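You operate a simulated robot arm through the tools that you are given. There is no shell and no other tool. Be economical: measure what you need, move in short steps, check, and stop when the job is done.

You run a simulated robot arm. Do the job below in one go: nothing can be reset, and whatever is moved stays where it is left.

JOB
Swap the cone on the brown winder for the blue one and wind the black spool full.
Fine: the new cone stands on the cream bench, the old one goes on its middle; the full spool goes in the small red bin. Set down upright: grey cone, what you pick out.
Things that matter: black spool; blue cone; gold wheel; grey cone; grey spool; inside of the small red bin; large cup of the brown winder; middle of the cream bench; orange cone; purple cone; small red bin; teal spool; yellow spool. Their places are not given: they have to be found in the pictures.

Only the result counts: the job must be done as asked and must still hold three seconds after the hand-in. Knocking over, shifting, dropping, spilling or breaking anything else fails it.

ROBOT AND FRAMES
A 6-joint arm with a two-finger parallel gripper, fixed in place. Base frame: the origin is at the foot of the arm, x ahead of it, y to its left, z up; the work surface is at about z = 80. Lengths are in cm, angles in degrees, forces in N, time in s.
With the tool pointing down near the work surface it reaches from about 26 to 68 cm from the base axis. Its first joint turns from -66.0 to 66.0 degrees. Payload 2.9 kg.
Tool frame: the origin (TCP) lies between the finger pads and is the grasp point; the fingertips stand 3 cm ahead of it; z points along the fingers, y is the line along which they close. The gripper opens to 11 cm. The fingers are 2 cm wide and 1 cm thick; the gripper's body (4.8 by 11.2 cm) begins 5.5 cm behind the TCP.
Orientation is that of the tool frame in the base frame, as a unit quaternion [x, y, z, w]. With the fingers straight down and closing along the base's y, the tool's x points along the base's -x, its y along +y and its z along -z.

CONTROLS
- The arm moves only by the tool move_arm. Its argument "motion" is a list of rows, each an object (a shift or turn left out is 0, a gripper value left out holds the last) with "xyz": the shift along the tool's x, y, z in units of 20 mm (1.0 is 20 mm), a list of three; "dr": the turn, a rotation vector about the tool's x, y, z in units of 8 degrees (1.0 is 8 degrees), a list of three; "claw": the opening in per cent of the stroke, from 0 (shut) to 100 (fully open). In form: [{"xyz": [x, y, z], "dr": [rx, ry, rz], "claw": claw}, ...]. A call has 1 to 20 rows; each row shifts and turns the commanded pose from where the row before left it, along the tool's axes as they then stand. A call with a number of a shift or a turn outside -1 to 1 is refused whole. Each row takes 0.2 s and may step no farther than 5 cm and 8.6 degrees from the row before; otherwise, or with a gripper value out of range, the whole call is refused. A pose out of reach is approached as far as the arm can. The call stops where the force on the tool passes 90 N (or 10 N more than at its start, if that is more) or the arm is blocked; 0.2 s more then pass. Each finger travels about 10.8 cm/s and halts on what it meets, pressing with about 34 N; the grip force reading is that of the motor and also rises with nothing between the fingers. The clock runs only during rows and for 0.2 s after the last one: add rows that do not move to give the fingers time. It gives the time, the measured TCP pose, the force on the tool (base axes), the opening and the grip force at its end, in the units of the frame above (readings bear some noise), with the torque about the TCP (base axes, N m) and any sound that the robot's microphone picked up.
- Cameras (640 x 400 px; columns grow to the right, rows downward): "scene" is fixed at [6.94, 42.09, 140.38]; the picture's right is [-0.84, -0.54, 0.00], its down [-0.21, 0.33, -0.92] and it looks along [0.50, -0.77, -0.39] (base axes); focal length 311 px, centre (320, 200). "wrist" rides on the gripper at [7.2, 1.7, -10.3] in the tool frame; the picture's right is [-0.23, 0.97, 0.00], its down [-0.76, -0.18, -0.62] and it looks along [-0.61, -0.14, 0.78] (tool axes); focal length 222 px, centre (320, 200).
- snapshot(camera): a new picture of that camera. It takes no simulated time.
- point_at(camera, pixels): for up to 12 pixels [column, row] of the newest picture of that camera ("zoom" is the newest enlarged one), the place [x, y, z] in the base frame of the surface seen there, good to about 0.2 cm. It takes no simulated time.
- inspect(camera, box): a new picture of the part [left, top, right, bottom] of that camera's present view, enlarged. It takes no simulated time.
- finish_job(): hands the job in; it is judged then, once.

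Keep the steps short. Do not move on a guess: measure, check each grasp and each placing, and mend mistakes. In all there are 80 turns and 46 pictures (those below and enlarged ones count). Leave the gripper open and the arm clear of the work at the hand-in unless told otherwise, and finish with a single line.

The tools are called by a JSON object that holds its "api" and its "payload". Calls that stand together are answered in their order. move_arm: Moves the arm, as the interface text tells. Its arguments: {"type":"object","properties":{"motion":{"type":"array","items":{"type":"object","properties":{"xyz":{"type":"array","items":{"type":"number"}},"dr":{"type":"array","items":{"type":"number"}},"claw":{"type":"number"}}}}},"required":["motion"]} The other tools are called the same way: snapshot (camera) takes a picture; point_at (camera, pixels) gives the place of the surface under pixels of a picture; inspect (camera, box) takes an enlarged picture of a part of a camera's view; finish_job () hands the job in.

At the start:

```text
t: 0.0
tcp_pos: [35.72, -13.3, 104.68]
tcp_rot: [0.0, 1.0, 0.0, 0.0]
force: [-1.0, -0.1, 1.2]
torque: [-0.01, 0.04, -0.01]
width: 11.0
grasp_force: 0.2
```

scene: 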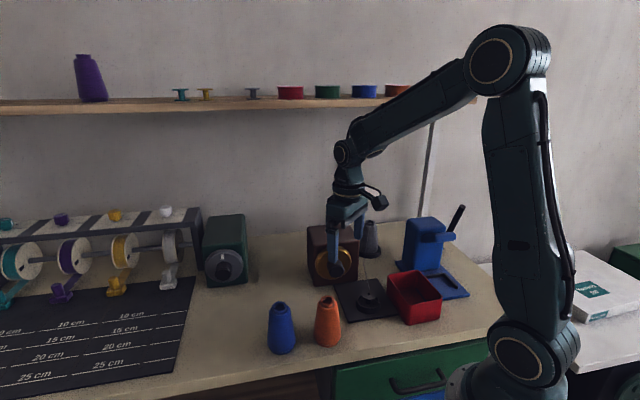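
wrist: 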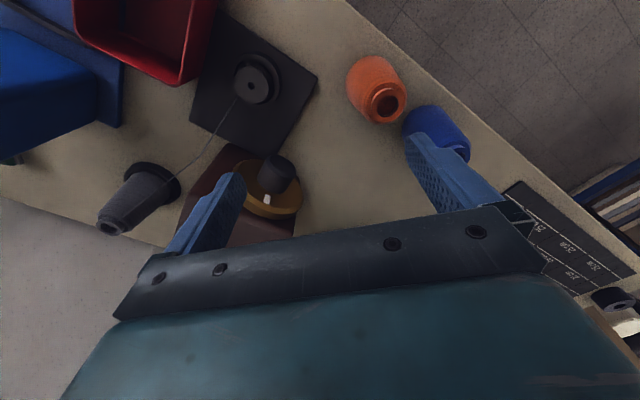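

I see the brown winder near (330,255), with a grey cone at (371,238) and a black spool on a dark plate. I'll enlarge the scene.

{"api": "inspect", "payload": {"camera": "scene", "box": [240, 180, 480, 360]}}

{"api": "inspect", "payload": {"camera": "wrist", "box": [60, 0, 480, 250]}}

```text
2.22 times, centred on (360, 270) of scene
```

zoom: 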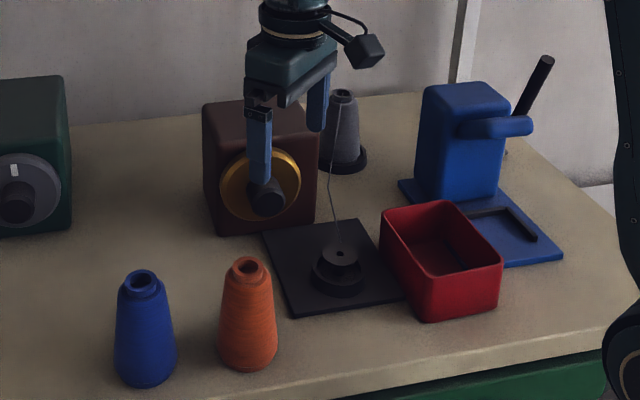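

```text
1.52 times, centred on (270, 125) of wrist
```

zoom: 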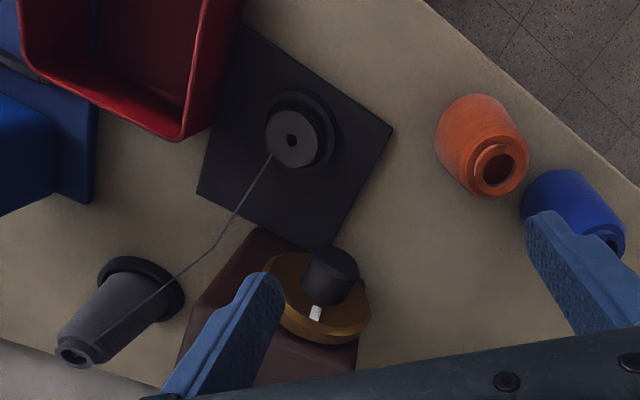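

I'll measure the key points in the fresh zooms: first the wrist one (newest zoom), then the scene picture.

{"api": "point_at", "payload": {"camera": "zoom", "pixels": [[290, 141], [330, 160], [315, 313], [330, 262], [345, 290], [365, 300], [300, 330], [75, 352], [140, 262], [180, 300], [250, 240], [392, 130]]}}

{"api": "point_at", "payload": {"camera": "scene", "pixels": [[281, 305], [281, 350], [327, 298], [327, 343], [371, 221], [371, 256], [390, 278], [416, 300], [441, 298], [400, 322], [420, 275], [368, 290]]}}

{"api": "point_at", "payload": {"camera": "scene", "pixels": [[255, 232], [210, 390], [490, 330], [440, 220], [310, 230], [325, 230], [356, 230], [312, 285], [355, 280], [333, 262], [330, 250], [225, 350]]}}

```text
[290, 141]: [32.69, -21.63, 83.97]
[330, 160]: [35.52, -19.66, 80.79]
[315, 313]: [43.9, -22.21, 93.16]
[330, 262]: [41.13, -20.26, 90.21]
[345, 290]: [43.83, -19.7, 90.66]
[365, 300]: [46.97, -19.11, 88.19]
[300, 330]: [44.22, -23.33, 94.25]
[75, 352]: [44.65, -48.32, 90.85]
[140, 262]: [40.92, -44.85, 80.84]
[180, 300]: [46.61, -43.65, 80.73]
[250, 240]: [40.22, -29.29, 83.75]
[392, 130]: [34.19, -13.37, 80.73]
```

```text
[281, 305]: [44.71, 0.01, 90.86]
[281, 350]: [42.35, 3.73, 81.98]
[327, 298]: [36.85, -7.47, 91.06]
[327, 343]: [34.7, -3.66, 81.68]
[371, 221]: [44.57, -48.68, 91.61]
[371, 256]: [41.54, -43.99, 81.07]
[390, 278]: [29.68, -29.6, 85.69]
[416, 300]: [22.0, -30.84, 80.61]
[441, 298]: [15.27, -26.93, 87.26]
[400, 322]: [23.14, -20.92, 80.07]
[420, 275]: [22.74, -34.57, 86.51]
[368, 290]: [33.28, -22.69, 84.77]
```

```text
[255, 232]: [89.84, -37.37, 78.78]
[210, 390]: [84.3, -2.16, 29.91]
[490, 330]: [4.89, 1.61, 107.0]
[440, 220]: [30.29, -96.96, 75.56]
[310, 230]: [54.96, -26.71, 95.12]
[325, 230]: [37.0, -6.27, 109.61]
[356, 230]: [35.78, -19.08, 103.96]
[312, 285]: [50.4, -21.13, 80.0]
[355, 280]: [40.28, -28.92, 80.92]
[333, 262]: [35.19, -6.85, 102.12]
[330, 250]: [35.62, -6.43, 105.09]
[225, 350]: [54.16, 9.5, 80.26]
```

The arm hides the winder in the scene view. I'll raise it 14 cm and back off a bit to get clear pictures.

{"api": "move_arm", "payload": {"motion": [{"xyz": [0, 0, -1]}, {"xyz": [0, 0, -1]}, {"xyz": [0, 0, -1]}, {"xyz": [0, 0, -1]}, {"xyz": [0, 0, -1]}, {"xyz": [0, 0, -1]}, {"xyz": [0, 0, -1]}, {}]}}

{"api": "snapshot", "payload": {"camera": "wrist"}}

{"api": "inspect", "payload": {"camera": "scene", "box": [260, 200, 460, 325]}}

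```text
t: 1.8
tcp_pos: [35.72, -13.52, 118.57]
tcp_rot: [-0.001, 1.0, 0.0, 0.0]
force: [0.3, -0.2, -0.5]
torque: [-0.02, 0.04, -0.02]
width: 11.0
grasp_force: 0.1
```

```text
41 pictures are left
```

wrist: 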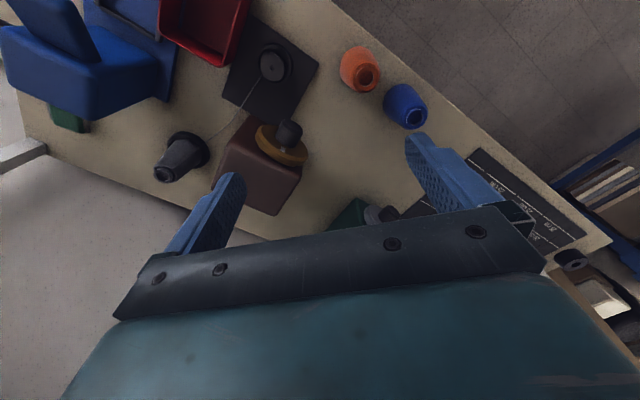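

```text
3.20 times, centred on (360, 262) of scene
```

zoom: 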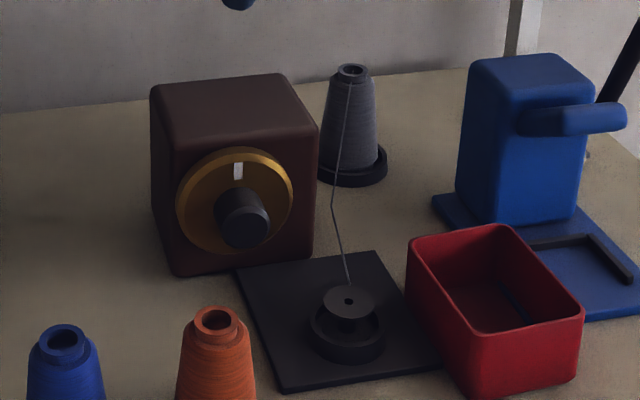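

Clear view. I'll measure the winder face, wheel, knob, spool, cup and bin from this zoom, and the bench corners in the wrist picture.

{"api": "point_at", "payload": {"camera": "zoom", "pixels": [[165, 165], [180, 262], [305, 150], [300, 250], [245, 232], [228, 200], [215, 220], [268, 210], [185, 205], [288, 190], [238, 152], [238, 170]]}}

{"api": "point_at", "payload": {"camera": "zoom", "pixels": [[348, 300], [326, 303], [373, 303], [348, 328], [316, 330], [381, 330], [348, 358], [350, 70], [350, 185], [318, 160], [386, 160], [350, 168]]}}

{"api": "point_at", "payload": {"camera": "zoom", "pixels": [[409, 243], [505, 228], [582, 312], [466, 332], [490, 280], [470, 280], [245, 270], [375, 254], [440, 365], [283, 388], [152, 87], [280, 75]]}}

{"api": "point_at", "payload": {"camera": "wrist", "pixels": [[335, 5], [608, 240], [400, 90], [440, 130], [45, 140], [18, 75], [250, 235], [350, 180], [310, 205], [360, 80], [405, 108], [500, 160]]}}

```text
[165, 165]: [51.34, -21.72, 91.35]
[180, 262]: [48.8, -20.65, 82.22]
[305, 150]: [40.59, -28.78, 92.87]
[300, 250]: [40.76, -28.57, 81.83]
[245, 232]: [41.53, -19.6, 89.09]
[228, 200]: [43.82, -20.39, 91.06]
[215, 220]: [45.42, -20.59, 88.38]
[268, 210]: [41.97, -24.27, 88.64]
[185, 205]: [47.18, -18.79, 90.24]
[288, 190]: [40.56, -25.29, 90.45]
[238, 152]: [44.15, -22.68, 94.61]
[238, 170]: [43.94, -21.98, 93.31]
```

```text
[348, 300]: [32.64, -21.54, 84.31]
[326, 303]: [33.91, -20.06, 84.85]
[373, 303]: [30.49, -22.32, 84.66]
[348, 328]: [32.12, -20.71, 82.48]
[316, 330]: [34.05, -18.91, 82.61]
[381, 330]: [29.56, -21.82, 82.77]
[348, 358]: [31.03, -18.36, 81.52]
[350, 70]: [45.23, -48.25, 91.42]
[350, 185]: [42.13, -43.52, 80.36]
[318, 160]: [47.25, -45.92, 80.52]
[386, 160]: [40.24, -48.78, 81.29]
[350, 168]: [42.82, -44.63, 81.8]
```

```text
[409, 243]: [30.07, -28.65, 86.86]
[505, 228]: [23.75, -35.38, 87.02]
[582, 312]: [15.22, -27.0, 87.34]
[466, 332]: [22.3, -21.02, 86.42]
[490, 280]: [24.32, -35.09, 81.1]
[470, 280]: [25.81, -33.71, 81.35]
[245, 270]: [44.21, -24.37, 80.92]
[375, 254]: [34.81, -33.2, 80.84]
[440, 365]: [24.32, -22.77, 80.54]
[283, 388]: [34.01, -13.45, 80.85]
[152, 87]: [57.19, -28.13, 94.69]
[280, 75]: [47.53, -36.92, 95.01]
```

```text
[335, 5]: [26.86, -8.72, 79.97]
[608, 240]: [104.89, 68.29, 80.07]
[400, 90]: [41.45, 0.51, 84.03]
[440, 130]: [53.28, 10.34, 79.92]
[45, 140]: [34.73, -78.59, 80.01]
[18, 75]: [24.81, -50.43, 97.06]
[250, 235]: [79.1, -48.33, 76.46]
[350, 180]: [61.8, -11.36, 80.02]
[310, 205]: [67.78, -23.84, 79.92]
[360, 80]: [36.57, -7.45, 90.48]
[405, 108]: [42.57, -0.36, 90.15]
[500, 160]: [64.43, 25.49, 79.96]
```

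Orientation of the bench layout is about 45°. I need the bench's extent; I'll probe its edges more and look at the left end.

{"api": "inspect", "payload": {"camera": "wrist", "box": [420, 110, 640, 330]}}

{"api": "point_at", "payload": {"camera": "wrist", "pixels": [[605, 245], [598, 252], [590, 258], [60, 153], [120, 178], [215, 222], [225, 226], [265, 238], [20, 95], [35, 140], [140, 190], [320, 212]]}}

{"api": "point_at", "payload": {"camera": "scene", "pixels": [[500, 312], [470, 260], [447, 222], [440, 330], [250, 380], [180, 398], [300, 235], [400, 228], [230, 300], [182, 370], [196, 278], [5, 300]]}}

```text
1.82 times, centred on (530, 220) of wrist
```

zoom: 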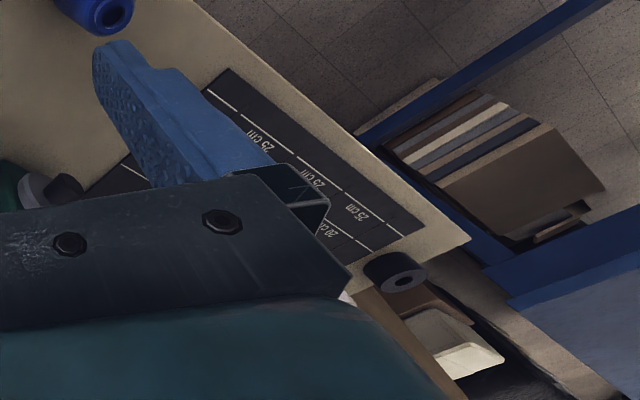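

```text
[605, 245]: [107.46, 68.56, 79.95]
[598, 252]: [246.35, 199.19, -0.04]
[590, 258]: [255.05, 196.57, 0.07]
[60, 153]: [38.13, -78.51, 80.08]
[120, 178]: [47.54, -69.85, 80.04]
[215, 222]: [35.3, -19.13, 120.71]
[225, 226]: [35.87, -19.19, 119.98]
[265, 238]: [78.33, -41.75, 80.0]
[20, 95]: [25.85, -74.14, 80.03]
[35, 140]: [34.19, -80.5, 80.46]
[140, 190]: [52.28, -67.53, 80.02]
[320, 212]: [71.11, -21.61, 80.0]
```

```text
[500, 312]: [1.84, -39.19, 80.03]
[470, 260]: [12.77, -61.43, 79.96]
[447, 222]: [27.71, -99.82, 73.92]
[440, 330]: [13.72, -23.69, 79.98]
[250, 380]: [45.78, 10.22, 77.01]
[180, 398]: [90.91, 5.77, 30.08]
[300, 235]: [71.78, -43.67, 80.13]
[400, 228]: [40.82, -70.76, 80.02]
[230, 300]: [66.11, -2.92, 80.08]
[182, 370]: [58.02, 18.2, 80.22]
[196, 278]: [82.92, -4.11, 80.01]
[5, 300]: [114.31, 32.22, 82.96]
```

The bench runs about 158 cm by 60 cm, so its middle lies near the front foot of the green winder. Next I'll zoom on the cones and the area around the green winder.

{"api": "inspect", "payload": {"camera": "scene", "box": [180, 200, 360, 360]}}

```text
2.50 times, centred on (270, 280) of scene
```

zoom: 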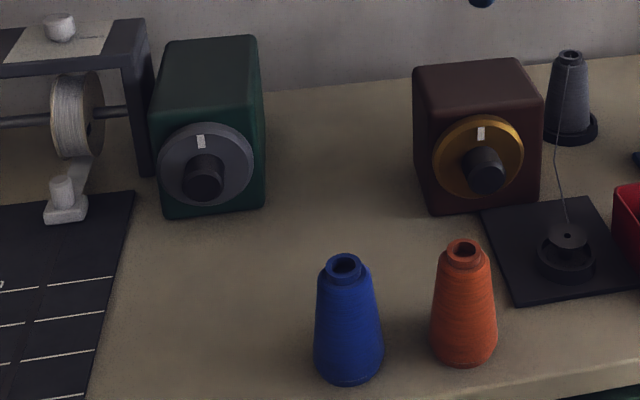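

{"api": "point_at", "payload": {"camera": "zoom", "pixels": [[328, 265], [362, 265], [345, 256], [345, 278], [315, 355], [383, 355], [349, 380], [349, 330], [168, 215], [262, 205], [206, 217], [205, 200]]}}

{"api": "point_at", "payload": {"camera": "zoom", "pixels": [[558, 58], [582, 58], [570, 52], [570, 66], [570, 100], [570, 130], [547, 132], [596, 132], [465, 243], [465, 264], [463, 320], [433, 345]]}}

{"api": "point_at", "payload": {"camera": "wrist", "pixels": [[405, 118], [418, 118], [411, 110], [413, 126], [366, 67], [367, 84], [158, 174], [173, 174], [165, 170], [165, 181], [205, 150], [188, 133]]}}

```text
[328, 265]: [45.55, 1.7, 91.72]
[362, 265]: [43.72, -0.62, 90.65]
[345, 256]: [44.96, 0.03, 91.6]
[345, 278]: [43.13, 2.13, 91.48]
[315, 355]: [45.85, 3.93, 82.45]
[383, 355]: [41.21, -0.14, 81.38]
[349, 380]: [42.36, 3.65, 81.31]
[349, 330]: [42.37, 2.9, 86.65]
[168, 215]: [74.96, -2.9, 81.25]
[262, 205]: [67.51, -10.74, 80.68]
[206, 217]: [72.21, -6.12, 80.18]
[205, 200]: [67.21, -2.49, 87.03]
```

```text
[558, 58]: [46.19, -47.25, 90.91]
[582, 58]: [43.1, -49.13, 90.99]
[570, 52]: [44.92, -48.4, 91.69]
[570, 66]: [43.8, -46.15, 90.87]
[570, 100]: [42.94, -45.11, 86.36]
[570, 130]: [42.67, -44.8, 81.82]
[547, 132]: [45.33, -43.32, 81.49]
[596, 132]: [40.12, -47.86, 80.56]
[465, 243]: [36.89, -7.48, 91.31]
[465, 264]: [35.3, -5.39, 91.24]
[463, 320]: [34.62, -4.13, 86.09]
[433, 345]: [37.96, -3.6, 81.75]
```

```text
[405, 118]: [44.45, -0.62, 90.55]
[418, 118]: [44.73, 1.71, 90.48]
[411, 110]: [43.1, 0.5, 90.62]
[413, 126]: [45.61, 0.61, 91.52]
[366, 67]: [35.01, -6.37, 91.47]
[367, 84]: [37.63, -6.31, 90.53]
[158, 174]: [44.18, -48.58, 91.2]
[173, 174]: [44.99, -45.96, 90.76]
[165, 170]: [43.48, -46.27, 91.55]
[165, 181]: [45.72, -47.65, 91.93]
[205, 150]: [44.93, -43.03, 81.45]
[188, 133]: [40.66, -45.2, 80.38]
```

Blue cone centre ≈ (44.2, 0.8), grey cone centre ≈ (44.5, -47.4), both topping at z ≈ 91.5. First I move high over the grey cone.

{"api": "move_arm", "payload": {"motion": [{"xyz": [-0.26, -1, 0]}, {"xyz": [-0.26, -1, 0]}, {"xyz": [-0.26, -1, 0]}, {"xyz": [-0.26, -1, 0]}, {"xyz": [-0.26, -1, 0]}, {"xyz": [-0.26, -1, 0]}, {"xyz": [-0.26, -1, 0]}, {"xyz": [-0.26, -1, 0]}, {"xyz": [-0.26, -1, 0]}, {"xyz": [-0.26, -1, 0]}, {"xyz": [-0.26, -1, 0]}, {"xyz": [-0.26, -1, 0]}, {"xyz": [-0.26, -1, 0]}, {"xyz": [-0.26, -1, 0]}, {"xyz": [-0.26, -1, 0]}, {"xyz": [-0.26, -1, 0]}, {"xyz": [-0.26, -0.95, 0]}]}}

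{"api": "move_arm", "payload": {"motion": [{"dr": [0, 0, 1], "xyz": [0, 0, 1]}, {"dr": [0, 0, 1], "xyz": [0, 0, 1]}, {"dr": [0, 0, 1], "xyz": [0, 0, 1]}, {"dr": [0, 0, 1], "xyz": [0, 0, 1]}, {"dr": [0, 0, 1], "xyz": [0, 0, 1]}, {"dr": [0, 0, 0.75], "xyz": [0, 0, 1]}, {"claw": 75}, {}]}}

{"api": "snapshot", "payload": {"camera": "wrist"}}

```text
t: 5.4
tcp_pos: [41.65, -44.45, 116.46]
tcp_rot: [0.0, 1.0, 0.001, 0.0]
force: [0.0, -0.6, -0.9]
torque: [0.0, -0.01, 0.03]
width: 10.99
grasp_force: 0.1
out of reach, approached as far as the arm can: row 15, 16, 17
```

```text
t: 7.2
tcp_pos: [41.76, -44.22, 104.52]
tcp_rot: [0.39, 0.921, -0.001, 0.001]
force: [-0.4, -0.6, -0.2]
torque: [0.02, 0.03, -0.01]
width: 8.24
grasp_force: 0.1
```

```text
37 pictures are left
```

wrist: 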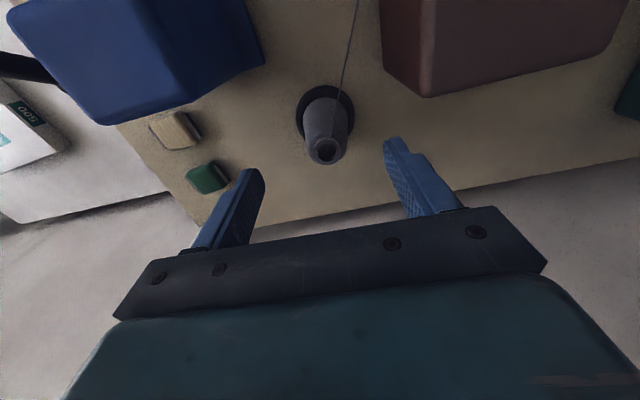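

The camera sees the cone at (325,130). I'll measure its rim and cup.

{"api": "point_at", "payload": {"camera": "wrist", "pixels": [[309, 151], [340, 152], [325, 162], [326, 140], [303, 120], [349, 120], [326, 90], [299, 115], [354, 105], [326, 152], [345, 60], [430, 90]]}}

```text
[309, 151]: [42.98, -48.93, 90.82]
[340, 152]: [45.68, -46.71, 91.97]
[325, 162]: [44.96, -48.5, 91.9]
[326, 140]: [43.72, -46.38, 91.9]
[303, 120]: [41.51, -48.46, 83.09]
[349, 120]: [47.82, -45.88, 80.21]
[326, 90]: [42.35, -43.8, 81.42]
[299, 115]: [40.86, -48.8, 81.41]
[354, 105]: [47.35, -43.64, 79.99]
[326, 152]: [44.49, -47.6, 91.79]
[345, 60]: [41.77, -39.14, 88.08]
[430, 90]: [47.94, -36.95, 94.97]
```

Cone centre ≈ (44.35, -47.5). I shift 4.2 cm outward while holding height, then check.

{"api": "move_arm", "payload": {"motion": [{"xyz": [-0.7, -0.07, 0.3]}, {"xyz": [-0.7, -0.07, 0.3]}, {"xyz": [-0.7, -0.07, 0.4]}, {}, {}]}}

```text
t: 8.4
tcp_pos: [44.36, -47.77, 102.52]
tcp_rot: [0.391, 0.92, 0.0, 0.0]
force: [-0.4, -0.1, -0.5]
torque: [0.01, -0.03, 0.0]
width: 8.23
grasp_force: 0.0
```

Now I descend around the cone to TCP z ≈ 87, without closing yet.

{"api": "move_arm", "payload": {"motion": [{"xyz": [0.09, 0.09, 1]}, {"xyz": [0, 0, 1]}, {"xyz": [0, 0, 1]}, {"xyz": [0, 0, 1]}, {"xyz": [0, 0, 1]}, {"xyz": [0, 0, 1]}, {"xyz": [0, 0, 1]}, {"xyz": [0, 0, 0.7]}, {}]}}

{"api": "snapshot", "payload": {"camera": "wrist"}}

```text
t: 10.4
tcp_pos: [44.55, -47.35, 87.27]
tcp_rot: [0.39, 0.921, 0.0, 0.0]
force: [-0.1, 0.2, -1.1]
torque: [0.04, -0.01, 0.01]
width: 8.25
grasp_force: 0.0
```

```text
36 pictures are left
```

wrist: 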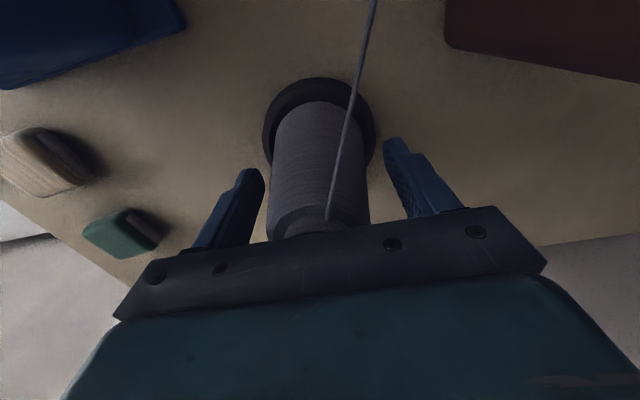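

The cone is between the fingers and roughly centred. I close on it.

{"api": "move_arm", "payload": {"motion": [{"claw": 40}, {"claw": 20}, {"claw": 10}, {"claw": 10}, {"claw": 10}, {}]}}

```text
t: 11.8
tcp_pos: [44.62, -47.12, 87.27]
tcp_rot: [0.391, 0.92, -0.001, 0.0]
force: [-1.2, -0.4, -0.4]
torque: [0.01, 0.02, 0.04]
width: 5.86
grasp_force: 34.0
```

Held at 5.86 cm with 34 N. I lift straight up slowly and check.

{"api": "move_arm", "payload": {"motion": [{"xyz": [0, 0, -0.4]}, {"xyz": [0, 0, -0.5]}, {"xyz": [0, 0, -0.6]}, {"xyz": [0, 0, -0.8]}, {"xyz": [0, 0, -0.8]}, {}]}}

{"api": "inspect", "payload": {"camera": "scene", "box": [300, 160, 460, 320]}}

```text
t: 13.2
tcp_pos: [44.45, -47.45, 93.39]
tcp_rot: [0.391, 0.92, 0.0, 0.0]
force: [-1.1, 0.7, 0.1]
torque: [-0.02, -0.02, 0.0]
width: 5.17
grasp_force: 34.0
```

```text
2.50 times, centred on (380, 240) of scene
```

zoom: 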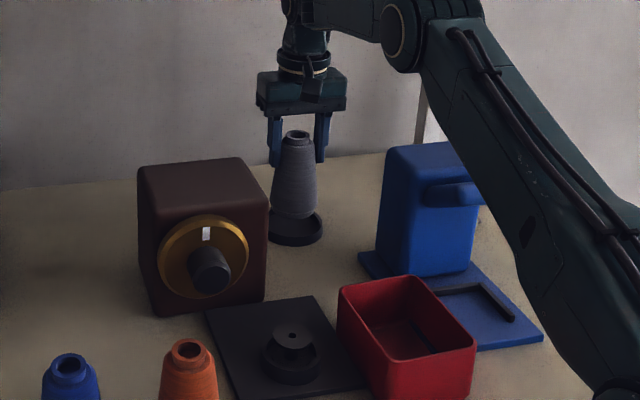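

The cone is up, but the width fell from 5.86 to 5.17, so it slid a bit. I wait to see if it's still creeping.

{"api": "move_arm", "payload": {"motion": [{}, {}, {}, {}, {}]}}

{"api": "point_at", "payload": {"camera": "zoom", "pixels": [[296, 132], [296, 170], [296, 205], [294, 216], [295, 235]]}}

```text
t: 14.4
tcp_pos: [44.48, -47.53, 93.46]
tcp_rot: [0.391, 0.92, 0.001, 0.0]
force: [0.5, 0.2, 0.1]
torque: [-0.01, 0.0, 0.01]
width: 5.18
grasp_force: 34.1
```

```text
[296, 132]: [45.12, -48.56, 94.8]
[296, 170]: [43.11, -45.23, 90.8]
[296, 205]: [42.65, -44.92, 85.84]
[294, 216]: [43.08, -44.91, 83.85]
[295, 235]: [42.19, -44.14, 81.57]
```

It's stable now: base ≈ 9.8 cm below TCP. I go up gently and inwards, to clear the winder top (95).

{"api": "move_arm", "payload": {"motion": [{"xyz": [0, 0, -0.3]}, {"xyz": [0, 0, -0.5]}, {"xyz": [0, 0, -0.5]}, {"xyz": [0, 0, -0.5]}, {"xyz": [0, 0, -0.5]}, {"xyz": [0, 0, -0.5]}, {"xyz": [0.2, 0, -0.5]}, {"xyz": [0.4, 0, -0.5]}, {"xyz": [0.5, 0, -0.5]}, {"xyz": [0.5, 0, -0.5]}, {"xyz": [0.5, 0, -0.5]}, {"xyz": [0.5, 0, -0.5]}, {"xyz": [0.5, 0, -0.5]}, {"xyz": [0.5, 0, -0.5]}, {"xyz": [0.5, 0, -0.5]}, {"xyz": [0.3, 0, -0.5]}, {"xyz": [0, 0, -0.3]}, {}]}}

```text
t: 18.2
tcp_pos: [38.35, -40.81, 109.69]
tcp_rot: [0.391, 0.92, 0.0, 0.0]
force: [-0.1, 0.2, -0.8]
torque: [0.01, -0.02, -0.01]
width: 5.21
grasp_force: 34.0
```

Cone still held (5.21). I carry it over to above (59, -9), a free spot nearest the bench's middle, in front of the gap beside the green winder.

{"api": "move_arm", "payload": {"motion": [{"xyz": [0.1, 0.4, 0]}, {"xyz": [0.2, 0.7, 0]}, {"xyz": [0.215, 0.95, 0]}, {"xyz": [0.215, 0.98, 0]}, {"xyz": [0.215, 0.98, 0]}, {"xyz": [0.215, 0.98, 0]}, {"xyz": [0.215, 0.98, 0]}, {"xyz": [0.215, 0.98, 0]}, {"xyz": [0.215, 0.98, 0]}, {"xyz": [0.215, 0.98, 0]}, {"xyz": [0.215, 0.98, 0]}, {"xyz": [0.215, 0.98, 0]}, {"xyz": [0.215, 0.98, 0]}, {"xyz": [0.215, 0.98, 0]}, {"xyz": [0.215, 0.98, 0]}, {"xyz": [0.215, 0.98, 0]}, {"xyz": [0.215, 0.98, 0]}, {"xyz": [0.215, 0.98, 0]}, {"xyz": [0.215, 0.98, 0]}, {"xyz": [0.2, 0.7, 0]}]}}

{"api": "snapshot", "payload": {"camera": "scene"}}

```text
t: 22.4
tcp_pos: [58.93, -9.5, 109.57]
tcp_rot: [0.391, 0.92, 0.0, 0.0]
force: [0.6, 0.1, -0.9]
torque: [0.03, -0.01, -0.01]
width: 5.15
grasp_force: 34.4
```

```text
34 pictures are left
```

scene: 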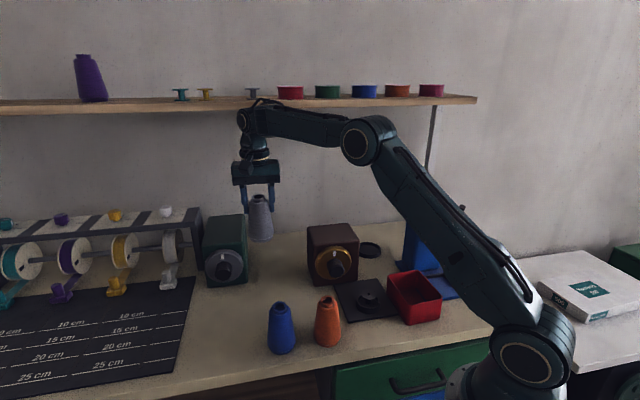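

Held upright at (261,217). I lower 17.5 cm and check the gap to the bench.

{"api": "move_arm", "payload": {"motion": [{"xyz": [0, 0, 0.4]}, {"xyz": [0, 0, 0.8]}, {"xyz": [0, 0, 0.9]}, {"xyz": [0, 0, 0.9]}, {"xyz": [0, 0, 0.9]}, {"xyz": [0, 0, 0.9]}, {"xyz": [0, 0, 0.9]}, {"xyz": [0, 0, 0.9]}, {"xyz": [0, 0, 0.9]}, {"xyz": [0, 0, 0.7]}, {"xyz": [0, 0, 0.3]}, {}]}}

{"api": "inspect", "payload": {"camera": "scene", "box": [190, 190, 350, 310]}}

```text
t: 25.0
tcp_pos: [59.04, -9.43, 92.55]
tcp_rot: [0.391, 0.92, 0.0, 0.0]
force: [-0.6, -0.4, -1.4]
torque: [0.03, 0.0, 0.03]
width: 5.15
grasp_force: 33.7
```

```text
3.33 times, centred on (270, 250) of scene
```

zoom: 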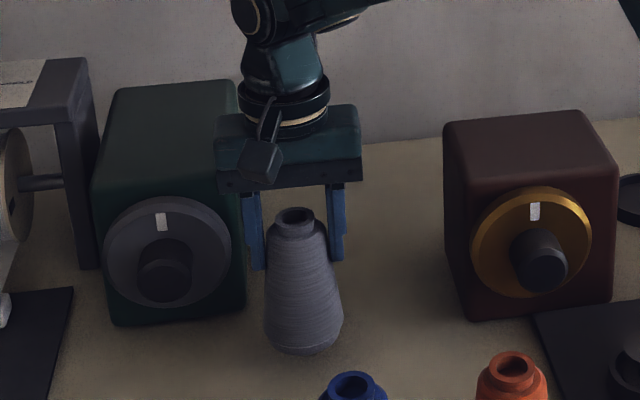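

The base is about 2 cm up. I lower in small steps and watch the force.

{"api": "move_arm", "payload": {"motion": [{"xyz": [0, 0, 0.5]}, {"xyz": [0, 0, 0.3]}, {}]}}

{"api": "point_at", "payload": {"camera": "zoom", "pixels": [[300, 345], [303, 352], [280, 340], [330, 340], [293, 210], [300, 280]]}}

```text
t: 25.8
tcp_pos: [59.1, -9.31, 90.93]
tcp_rot: [0.391, 0.92, 0.0, -0.001]
force: [0.4, 0.4, -0.4]
torque: [0.01, -0.01, 0.01]
width: 5.16
grasp_force: 33.9
```

```text
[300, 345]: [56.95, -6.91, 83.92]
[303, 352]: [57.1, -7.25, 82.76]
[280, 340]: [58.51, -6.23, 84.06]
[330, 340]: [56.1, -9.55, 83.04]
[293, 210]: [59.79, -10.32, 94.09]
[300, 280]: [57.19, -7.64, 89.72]
```

Base was at about 82.6, so now ≈ 81. About 1 cm remains; small steps.

{"api": "move_arm", "payload": {"motion": [{"xyz": [0, 0, 0.15]}, {"xyz": [0, 0, 0.15]}, {}]}}

{"api": "move_arm", "payload": {"motion": [{"xyz": [0, 0, 0.1]}, {"xyz": [0, 0, 0.05]}, {}]}}

{"api": "snapshot", "payload": {"camera": "wrist"}}

```text
t: 26.6
tcp_pos: [59.09, -9.46, 90.41]
tcp_rot: [0.391, 0.92, 0.0, 0.0]
force: [-0.8, 0.2, -1.2]
torque: [0.0, -0.03, 0.0]
width: 5.19
grasp_force: 34.2
```

```text
t: 27.4
tcp_pos: [59.11, -9.53, 90.04]
tcp_rot: [0.391, 0.921, 0.0, 0.0]
force: [0.3, -0.3, -0.7]
torque: [-0.02, 0.0, 0.0]
width: 5.16
grasp_force: 34.4
```

```text
32 pictures are left
```

wrist: 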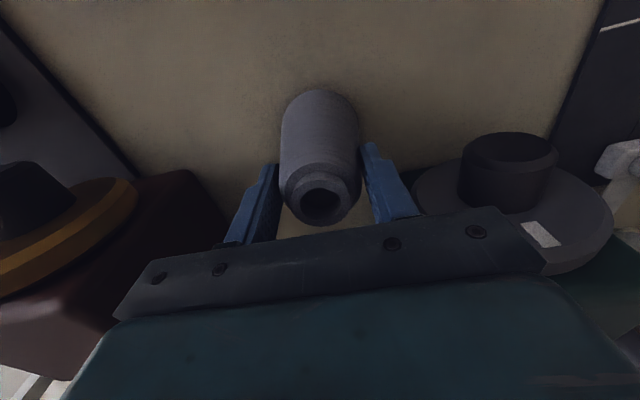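

No contact yet. The measured top and base agree with an upright cone. I keep lowering in 2 mm steps.

{"api": "move_arm", "payload": {"motion": [{"xyz": [0, 0, 0.1]}, {}]}}

{"api": "move_arm", "payload": {"motion": [{"xyz": [0, 0, 0.1]}, {}]}}

{"api": "move_arm", "payload": {"motion": [{"xyz": [0, 0, 0.1]}, {}]}}

```text
t: 28.0
tcp_pos: [59.0, -9.51, 90.09]
tcp_rot: [0.391, 0.92, 0.0, 0.001]
force: [-8.5, -0.5, 20.9]
torque: [0.02, 0.69, 0.03]
width: 5.18
grasp_force: 34.5
```

```text
t: 28.6
tcp_pos: [58.95, -9.49, 90.11]
tcp_rot: [0.391, 0.92, 0.002, 0.002]
force: [-16.1, 0.0, 39.8]
torque: [-0.07, 1.01, 0.0]
width: 5.16
grasp_force: 33.6
```

```text
t: 29.2
tcp_pos: [59.14, -9.57, 90.12]
tcp_rot: [0.39, 0.921, 0.001, 0.005]
force: [-15.0, 1.9, 49.3]
torque: [0.01, 0.76, -0.07]
width: 5.15
grasp_force: 34.1
```

Contact was made (force up to 49 N). I ease back up 4 mm to unload.

{"api": "move_arm", "payload": {"motion": [{"xyz": [0, 0, -0.1]}, {"xyz": [0, 0, -0.1]}, {}]}}

```text
t: 30.0
tcp_pos: [59.13, -9.5, 90.05]
tcp_rot: [0.391, 0.92, 0.0, 0.003]
force: [2.5, -2.9, 19.5]
torque: [-0.18, -0.81, -0.06]
width: 5.18
grasp_force: 34.5
```

{"api": "move_arm", "payload": {"motion": [{"xyz": [0, 0, -0.07]}, {}, {"claw": 49}, {"claw": 52}, {"claw": 56}, {"claw": 60}, {"claw": 68}, {}]}}

{"api": "inspect", "payload": {"camera": "scene", "box": [190, 190, 350, 310]}}

```text
t: 31.8
tcp_pos: [59.01, -9.46, 90.17]
tcp_rot: [0.391, 0.921, 0.0, 0.0]
force: [0.5, 0.3, 0.4]
torque: [-0.02, 0.03, -0.02]
width: 7.46
grasp_force: 0.1
```

```text
3.33 times, centred on (270, 250) of scene
```

zoom: 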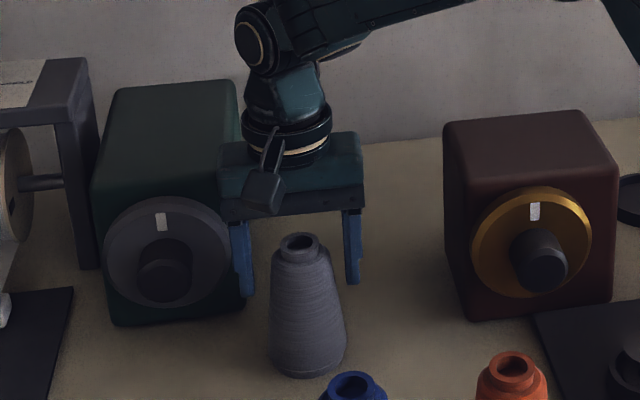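

The grey cone stands upright and free. I rise straight up, then move over the blue cone.

{"api": "move_arm", "payload": {"motion": [{"xyz": [0, 0, -0.5]}, {"xyz": [0, 0, -1]}, {"xyz": [0, 0, -1]}, {"xyz": [0, 0, -1]}, {"xyz": [0, 0, -1]}, {"xyz": [0, 0, -1]}, {"xyz": [0, 0, -1]}, {"xyz": [0, 0, -0.5]}, {"xyz": [0.9, -0.17, 0]}, {"xyz": [0.9, -0.17, 0]}, {"xyz": [0.9, -0.17, 0]}, {"xyz": [0.9, -0.17, 0]}, {"xyz": [0.9, -0.17, 0]}, {"xyz": [0.9, -0.17, 0]}, {"xyz": [0.9, -0.17, 0]}, {"xyz": [0.9, -0.17, 0]}, {"xyz": [0.9, -0.17, 0]}, {"xyz": [0.75, -0.2, 0]}, {}]}}

{"api": "snapshot", "payload": {"camera": "wrist"}}

{"api": "inspect", "payload": {"camera": "scene", "box": [190, 180, 430, 360]}}

```text
t: 35.8
tcp_pos: [44.18, 0.89, 104.16]
tcp_rot: [0.39, 0.921, -0.001, 0.0]
force: [0.3, -0.3, 0.2]
torque: [0.01, 0.01, 0.02]
width: 7.5
grasp_force: 0.1
```

```text
30 pictures are left
```

wrist: 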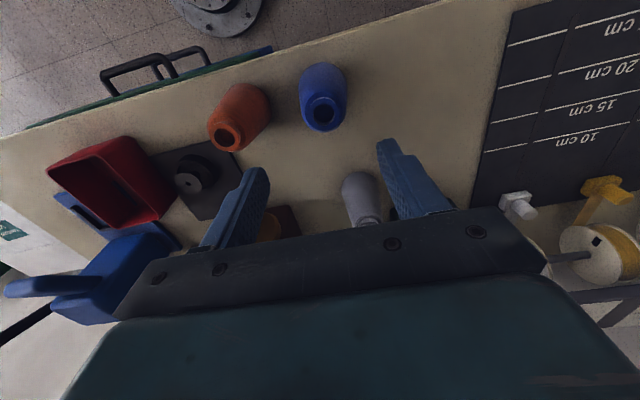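

```text
2.22 times, centred on (310, 270) of scene
```

zoom: 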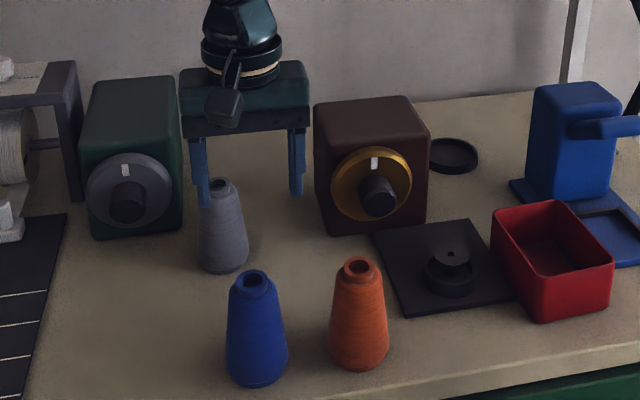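

Grey cone is standing. I measure the blue cone rim in the wrist view, plus the empty cup and the grey cone in the zoom.

{"api": "point_at", "payload": {"camera": "wrist", "pixels": [[306, 113], [339, 113], [322, 129], [322, 97], [322, 112], [302, 100], [345, 100], [322, 65]]}}

{"api": "point_at", "payload": {"camera": "zoom", "pixels": [[452, 139], [477, 154], [455, 171], [431, 154], [453, 154], [445, 165], [465, 143], [470, 162], [221, 183], [208, 186], [234, 186], [222, 268]]}}

```text
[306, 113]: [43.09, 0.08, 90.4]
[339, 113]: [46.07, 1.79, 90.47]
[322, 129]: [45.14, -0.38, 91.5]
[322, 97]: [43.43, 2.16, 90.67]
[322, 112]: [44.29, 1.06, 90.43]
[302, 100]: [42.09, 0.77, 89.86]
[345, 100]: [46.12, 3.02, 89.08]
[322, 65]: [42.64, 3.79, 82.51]
```

```text
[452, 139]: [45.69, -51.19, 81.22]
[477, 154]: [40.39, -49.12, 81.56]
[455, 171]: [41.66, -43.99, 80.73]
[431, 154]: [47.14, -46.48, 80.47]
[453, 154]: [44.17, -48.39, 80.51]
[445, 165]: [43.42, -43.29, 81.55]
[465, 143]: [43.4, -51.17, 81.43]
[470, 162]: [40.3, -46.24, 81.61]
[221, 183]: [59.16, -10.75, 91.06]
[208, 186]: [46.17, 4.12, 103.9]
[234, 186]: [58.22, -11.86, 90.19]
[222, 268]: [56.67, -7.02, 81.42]
```

Blue centre ≈ (44.4, 1.0). I descend to TCP z ≈ 88.8 and grip.

{"api": "move_arm", "payload": {"motion": [{"xyz": [-0.02, 0.1, 1]}, {"xyz": [0, 0, 1]}, {"xyz": [0, 0, 1]}, {"xyz": [0, 0, 1]}, {"xyz": [0, 0, 1]}, {"xyz": [0, 0, 1]}, {"xyz": [0, 0, 1]}, {"xyz": [0, 0, 0.65]}, {}]}}

{"api": "snapshot", "payload": {"camera": "wrist"}}

```text
t: 37.8
tcp_pos: [44.45, 1.03, 88.65]
tcp_rot: [0.391, 0.92, 0.0, 0.0]
force: [-0.1, 0.6, -0.6]
torque: [0.03, -0.06, 0.04]
width: 7.45
grasp_force: 0.1
```

```text
28 pictures are left
```

wrist: 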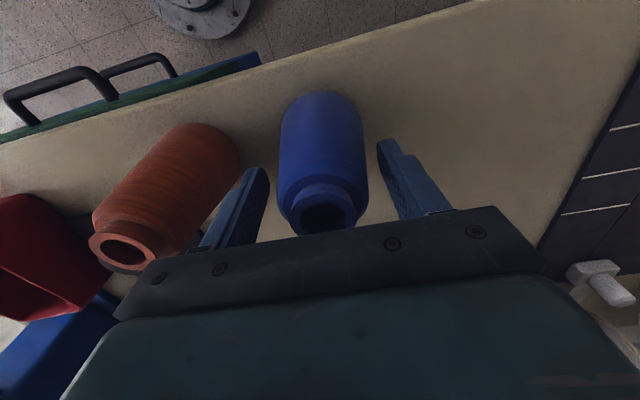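

Centred, clear of the orange one. I close and lift gently.

{"api": "move_arm", "payload": {"motion": [{"claw": 55}, {"claw": 45}, {"claw": 35}, {"claw": 10}, {"claw": 10}, {"claw": 10}, {}]}}

{"api": "move_arm", "payload": {"motion": [{"xyz": [0, 0, -0.1]}, {"xyz": [0, 0, -0.2]}, {"xyz": [0, 0, -0.4]}, {"xyz": [0, 0, -0.5]}, {"xyz": [0, 0, -0.5]}, {"xyz": [0, 0, -0.3]}, {}, {}]}}

```text
t: 39.4
tcp_pos: [44.37, 1.0, 88.77]
tcp_rot: [0.39, 0.921, 0.0, 0.0]
force: [0.6, -0.8, 0.0]
torque: [-0.01, 0.0, 0.0]
width: 5.44
grasp_force: 34.8
```

```text
t: 41.2
tcp_pos: [44.45, 1.19, 92.93]
tcp_rot: [0.391, 0.92, 0.0, 0.001]
force: [-0.3, 0.5, -0.8]
torque: [0.04, -0.03, 0.02]
width: 5.45
grasp_force: 33.4
```

Firm: 5.45, no slip; base ≈ 8.8 cm below TCP. I raise to z ≈ 110 and carry it towards the cup.

{"api": "move_arm", "payload": {"motion": [{"xyz": [0, 0, -0.5]}, {"xyz": [0, 0, -0.8]}, {"xyz": [0, 0, -0.9]}, {"xyz": [0, 0, -0.9]}, {"xyz": [0, 0, -0.9]}, {"xyz": [0, 0, -0.9]}, {"xyz": [0, 0, -0.9]}, {"xyz": [0, 0, -0.9]}, {"xyz": [0, 0, -0.9]}, {"xyz": [0, 0, -0.6]}, {"xyz": [0, 0, -0.3]}, {}]}}

{"api": "move_arm", "payload": {"motion": [{"xyz": [-0.3, -0.4, 0]}, {"xyz": [-0.5, -0.7, 0]}, {"xyz": [-0.68, -0.88, 0]}, {"xyz": [-0.68, -0.88, 0]}, {"xyz": [-0.68, -0.88, 0]}, {"xyz": [-0.68, -0.88, 0]}, {"xyz": [-0.68, -0.88, 0]}, {"xyz": [-0.68, -0.88, 0]}, {"xyz": [-0.68, -0.88, 0]}, {"xyz": [-0.68, -0.88, 0]}, {"xyz": [-0.68, -0.88, 0]}, {"xyz": [-0.68, -0.88, 0]}, {"xyz": [-0.68, -0.88, 0]}, {"xyz": [-0.68, -0.88, 0]}, {"xyz": [-0.68, -0.88, 0]}, {"xyz": [-0.68, -0.88, 0]}, {"xyz": [-0.68, -0.88, 0]}, {"xyz": [-0.68, -0.88, 0]}, {"xyz": [-0.68, -0.88, 0]}, {"xyz": [-0.4, -0.6, 0]}]}}

```text
t: 43.8
tcp_pos: [44.47, 1.11, 109.75]
tcp_rot: [0.391, 0.921, 0.0, 0.0]
force: [0.0, 0.9, -1.8]
torque: [-0.02, -0.01, -0.02]
width: 5.46
grasp_force: 34.4
```

```text
t: 48.0
tcp_pos: [38.0, -40.41, 109.99]
tcp_rot: [0.391, 0.92, 0.0, 0.0]
force: [0.3, 0.3, -1.2]
torque: [0.0, -0.01, -0.01]
width: 5.46
grasp_force: 34.0
```

Now outward and down to hover about 6 cm above the cup.

{"api": "move_arm", "payload": {"motion": [{"xyz": [-0.3, -0.02, 0.4]}, {"xyz": [-0.6, -0.02, 0.8]}, {"xyz": [-0.6, -0.02, 0.9]}, {"xyz": [-0.6, -0.02, 0.9]}, {"xyz": [-0.6, -0.02, 0.9]}, {"xyz": [-0.6, -0.02, 0.9]}, {"xyz": [-0.6, -0.02, 0.9]}, {"xyz": [-0.5, 0, 0.8]}, {"xyz": [-0.3, 0, 0.5]}, {}, {}]}}

{"api": "snapshot", "payload": {"camera": "wrist"}}

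{"api": "inspect", "payload": {"camera": "scene", "box": [320, 190, 420, 270]}}

```text
t: 50.4
tcp_pos: [44.63, -47.46, 95.81]
tcp_rot: [0.391, 0.92, 0.0, 0.0]
force: [-0.2, 0.3, -0.1]
torque: [0.03, 0.0, 0.02]
width: 5.45
grasp_force: 34.6
```

```text
27 pictures are left
```

wrist: 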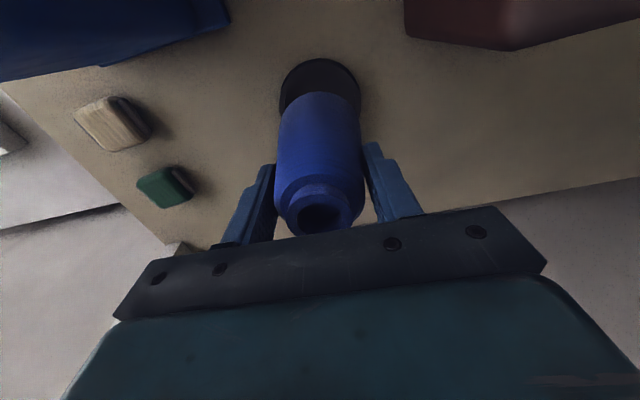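

```text
5.00 times, centred on (370, 230) of scene
```

zoom: 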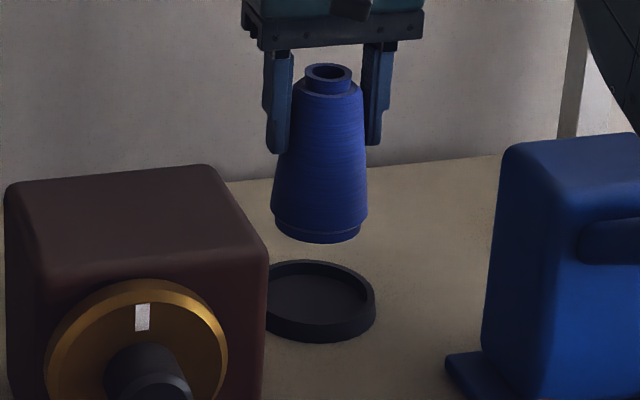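

I measure the cup's rim in both pictures and the cone's base.

{"api": "point_at", "payload": {"camera": "zoom", "pixels": [[374, 290], [300, 262], [345, 265], [368, 313], [320, 325], [285, 322], [320, 300], [275, 272], [318, 240], [364, 225], [275, 222], [352, 327]]}}

{"api": "point_at", "payload": {"camera": "wrist", "pixels": [[320, 60], [281, 95], [360, 90], [295, 68], [345, 66], [320, 75], [320, 95], [282, 105], [318, 215], [292, 205], [350, 203], [318, 228]]}}

```text
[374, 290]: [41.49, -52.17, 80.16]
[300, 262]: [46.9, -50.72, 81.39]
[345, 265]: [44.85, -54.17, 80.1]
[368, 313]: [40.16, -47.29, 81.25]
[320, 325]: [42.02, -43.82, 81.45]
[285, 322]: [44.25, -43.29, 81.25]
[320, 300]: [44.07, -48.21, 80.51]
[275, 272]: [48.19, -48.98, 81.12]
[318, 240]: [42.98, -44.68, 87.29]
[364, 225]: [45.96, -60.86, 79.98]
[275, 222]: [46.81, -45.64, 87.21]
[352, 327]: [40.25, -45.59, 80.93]
```

```text
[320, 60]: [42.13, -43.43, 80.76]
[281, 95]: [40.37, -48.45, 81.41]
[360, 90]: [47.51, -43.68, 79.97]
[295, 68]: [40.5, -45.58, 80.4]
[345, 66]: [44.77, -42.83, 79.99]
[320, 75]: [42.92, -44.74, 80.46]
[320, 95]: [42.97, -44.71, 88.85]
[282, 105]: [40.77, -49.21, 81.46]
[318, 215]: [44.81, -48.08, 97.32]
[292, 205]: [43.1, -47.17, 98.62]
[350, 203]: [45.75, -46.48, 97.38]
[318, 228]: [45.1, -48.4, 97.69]
```

Cup centre fits (44.4, -47.35) and the cone is at ≈ (44.65, -47.4). I correct 2 mm and lower to just above the rim.

{"api": "move_arm", "payload": {"motion": [{"xyz": [0.09, -0.04, 0.5]}, {"xyz": [0, 0, 0.7]}, {"xyz": [0, 0, 0.6]}, {"xyz": [0, 0, 0.5]}, {"xyz": [0, 0, 0.2]}, {}]}}

{"api": "inspect", "payload": {"camera": "scene", "box": [320, 190, 420, 270]}}

```text
t: 51.8
tcp_pos: [44.24, -47.44, 90.74]
tcp_rot: [0.391, 0.92, 0.0, 0.0]
force: [-0.1, 0.1, -2.2]
torque: [0.01, 0.01, -0.01]
width: 5.45
grasp_force: 34.0
```

```text
5.00 times, centred on (370, 230) of scene
```

zoom: 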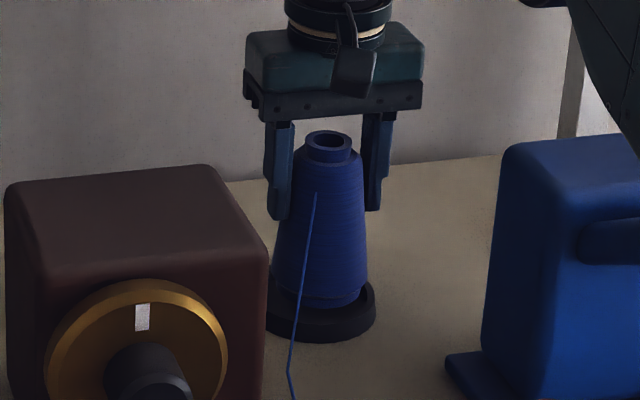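

A blue thread has appeared, so the cone counts as fitted. I lower it to its seat in small steps.

{"api": "move_arm", "payload": {"motion": [{"xyz": [0, 0, 0.2]}, {"xyz": [0, 0, 0.15]}, {}]}}

{"api": "move_arm", "payload": {"motion": [{"xyz": [0, 0, 0.15]}, {"xyz": [0, 0, 0.1]}, {}]}}

```text
t: 52.6
tcp_pos: [44.25, -47.4, 90.19]
tcp_rot: [0.391, 0.921, 0.0, 0.0]
force: [0.1, 0.0, -2.0]
torque: [0.0, -0.01, -0.01]
width: 5.41
grasp_force: 34.0
```

```text
t: 53.4
tcp_pos: [44.19, -47.36, 89.63]
tcp_rot: [0.39, 0.921, 0.0, 0.0]
force: [1.1, -1.2, -0.2]
torque: [0.02, -0.02, 0.02]
width: 5.44
grasp_force: 34.0
```

{"api": "move_arm", "payload": {"motion": [{"xyz": [0, 0, 0.15]}, {}]}}

{"api": "move_arm", "payload": {"motion": [{"xyz": [0, 0, 0.1]}, {}]}}

```text
t: 54.0
tcp_pos: [44.26, -47.32, 89.25]
tcp_rot: [0.391, 0.92, 0.0, 0.0]
force: [-0.1, 0.4, -0.2]
torque: [0.04, -0.02, 0.02]
width: 5.43
grasp_force: 33.7
```

```text
t: 54.6
tcp_pos: [44.34, -47.31, 89.13]
tcp_rot: [0.39, 0.921, 0.0, 0.001]
force: [-5.4, 5.5, 17.3]
torque: [0.42, 0.53, -0.05]
width: 5.42
grasp_force: 33.8
```

Seated: 17 N contact at z 89.13, matching the floor height. I ease and open.

{"api": "move_arm", "payload": {"motion": [{"xyz": [0, 0, -0.05]}, {}, {"claw": 52}, {"claw": 55}, {"claw": 60}, {"claw": 68}, {}]}}

{"api": "move_arm", "payload": {"motion": [{"xyz": [0, 0, -0.5]}, {"xyz": [0, 0, -0.8]}, {"xyz": [0, 0, -0.8]}, {"xyz": [0, 0, -0.8]}, {"xyz": [0, 0, -0.8]}, {"xyz": [0, 0, -0.8]}, {"xyz": [0.5, 0, -0.8]}, {"xyz": [0.9, 0, -0.5]}, {"xyz": [0.9, 0, 0]}, {"xyz": [0.9, 0, 0]}, {"xyz": [0.9, 0, 0]}, {"xyz": [0.9, 0, 0]}, {"xyz": [0.9, 0, 0]}, {}]}}

{"api": "inspect", "payload": {"camera": "scene", "box": [300, 200, 440, 320]}}

```text
t: 56.2
tcp_pos: [44.33, -47.43, 89.12]
tcp_rot: [0.39, 0.921, 0.001, 0.0]
force: [1.7, 0.7, 0.3]
torque: [0.01, 0.01, 0.02]
width: 7.48
grasp_force: 0.1
```

```text
t: 59.2
tcp_pos: [36.29, -38.97, 100.92]
tcp_rot: [0.39, 0.921, 0.0, 0.0]
force: [-0.4, 0.5, 0.4]
torque: [-0.01, 0.03, 0.0]
width: 7.5
grasp_force: 0.1
```

```text
3.33 times, centred on (370, 260) of scene
```

zoom: 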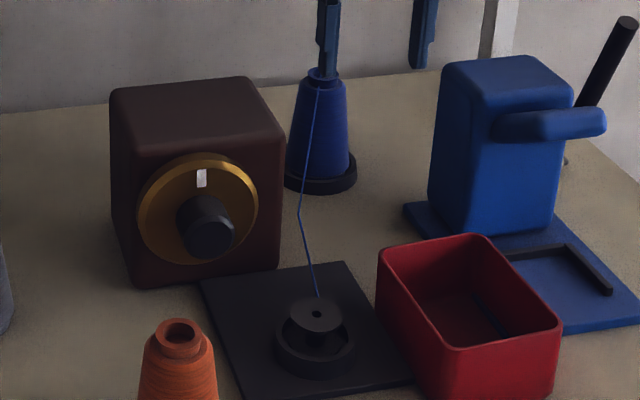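

The blue cone is fitted and threaded. Now I measure the wheel rim, knob end and sides precisely.

{"api": "point_at", "payload": {"camera": "zoom", "pixels": [[202, 162], [150, 210], [248, 195], [160, 235], [165, 185], [235, 172], [180, 175], [207, 240], [190, 240], [224, 240], [207, 225], [207, 255]]}}

{"api": "point_at", "payload": {"camera": "zoom", "pixels": [[205, 198], [180, 215], [228, 215], [185, 200], [225, 200], [202, 180], [125, 150], [270, 140], [125, 260], [270, 250], [200, 275], [200, 130]]}}

```text
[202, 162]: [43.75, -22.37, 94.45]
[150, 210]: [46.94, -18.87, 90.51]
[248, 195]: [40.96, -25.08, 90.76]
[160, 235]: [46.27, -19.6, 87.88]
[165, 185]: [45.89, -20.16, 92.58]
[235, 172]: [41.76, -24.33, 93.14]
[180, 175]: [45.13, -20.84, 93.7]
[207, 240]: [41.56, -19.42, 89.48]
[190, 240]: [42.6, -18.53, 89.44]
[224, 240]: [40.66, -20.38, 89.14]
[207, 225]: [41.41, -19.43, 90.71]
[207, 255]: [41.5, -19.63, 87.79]
```

```text
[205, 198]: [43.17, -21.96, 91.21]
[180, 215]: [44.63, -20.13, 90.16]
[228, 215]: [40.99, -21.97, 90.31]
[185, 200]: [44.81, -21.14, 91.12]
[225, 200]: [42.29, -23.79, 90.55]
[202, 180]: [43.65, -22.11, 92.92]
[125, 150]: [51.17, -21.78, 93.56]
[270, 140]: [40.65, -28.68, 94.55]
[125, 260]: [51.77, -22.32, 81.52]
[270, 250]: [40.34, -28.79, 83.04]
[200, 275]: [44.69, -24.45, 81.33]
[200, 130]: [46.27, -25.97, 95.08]
```

Wheel axis: normal ≈ (-0.71, 0.70), knob end ≈ (41.5, -19.4, 89.3). My present yaw already has tool x along that axis. So I can grip the knob from above and turn it by tilting about tool x. First I move above it.

{"api": "move_arm", "payload": {"motion": [{"xyz": [0, 0, -0.8]}, {"xyz": [0, 0, -0.8]}, {"xyz": [0.46, 0.86, 0]}, {"xyz": [0.46, 0.86, 0]}, {"xyz": [0.46, 0.86, 0]}, {"xyz": [0.46, 0.86, 0]}, {"xyz": [0.46, 0.86, 0]}, {"xyz": [0.46, 0.86, 0]}, {"xyz": [0.46, 0.86, 0]}, {"xyz": [0.46, 0.86, 0]}, {"xyz": [0.46, 0.86, 0]}, {"xyz": [0.46, 0.86, 0]}, {}, {}]}}

{"api": "snapshot", "payload": {"camera": "wrist"}}

```text
t: 62.2
tcp_pos: [42.28, -20.55, 104.09]
tcp_rot: [0.391, 0.921, 0.0, 0.0]
force: [-0.1, 0.1, -0.7]
torque: [-0.06, -0.03, 0.0]
width: 7.47
grasp_force: 0.0
```

```text
23 pictures are left
```

wrist: 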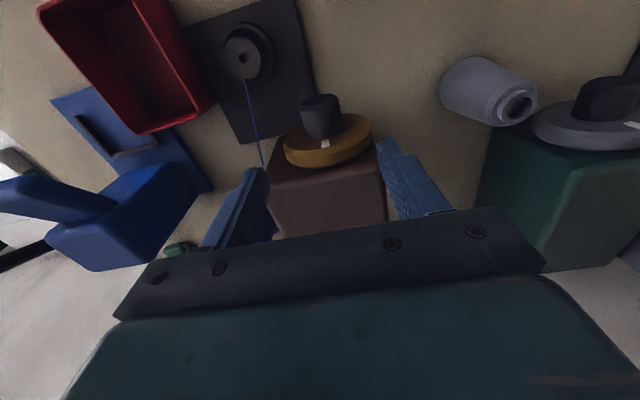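

I measure the knob's top, sides and end, and wheel face, from this view.

{"api": "inspect", "payload": {"camera": "wrist", "box": [260, 70, 400, 180]}}

```text
3.64 times, centred on (330, 125) of wrist
```

zoom: 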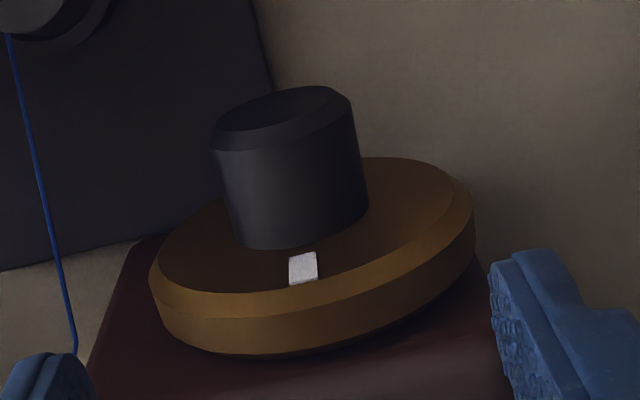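

{"api": "point_at", "payload": {"camera": "zoom", "pixels": [[282, 145], [300, 240], [290, 190], [222, 170], [355, 145], [238, 235], [362, 200], [282, 110], [160, 265], [465, 200], [300, 268], [300, 310]]}}

{"api": "point_at", "payload": {"camera": "zoom", "pixels": [[310, 140], [320, 190], [325, 232], [270, 240], [345, 220], [265, 190], [335, 180], [230, 205], [360, 175], [345, 95], [220, 130], [320, 88]]}}

```text
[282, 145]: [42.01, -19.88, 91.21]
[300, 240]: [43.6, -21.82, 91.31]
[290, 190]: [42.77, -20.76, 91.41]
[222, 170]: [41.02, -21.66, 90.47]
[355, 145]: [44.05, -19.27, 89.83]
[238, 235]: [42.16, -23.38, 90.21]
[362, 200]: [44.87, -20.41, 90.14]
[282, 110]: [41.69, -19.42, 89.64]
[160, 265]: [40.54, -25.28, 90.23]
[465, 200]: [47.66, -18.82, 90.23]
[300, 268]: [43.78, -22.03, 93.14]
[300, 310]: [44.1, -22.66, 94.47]
```

```text
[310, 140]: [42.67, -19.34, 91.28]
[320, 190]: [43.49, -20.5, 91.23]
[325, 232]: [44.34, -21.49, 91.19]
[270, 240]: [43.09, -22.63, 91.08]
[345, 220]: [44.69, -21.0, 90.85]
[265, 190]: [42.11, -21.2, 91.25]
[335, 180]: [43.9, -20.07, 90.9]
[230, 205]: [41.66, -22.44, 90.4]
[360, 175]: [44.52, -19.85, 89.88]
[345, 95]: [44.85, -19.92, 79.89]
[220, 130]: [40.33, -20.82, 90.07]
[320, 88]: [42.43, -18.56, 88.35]
```

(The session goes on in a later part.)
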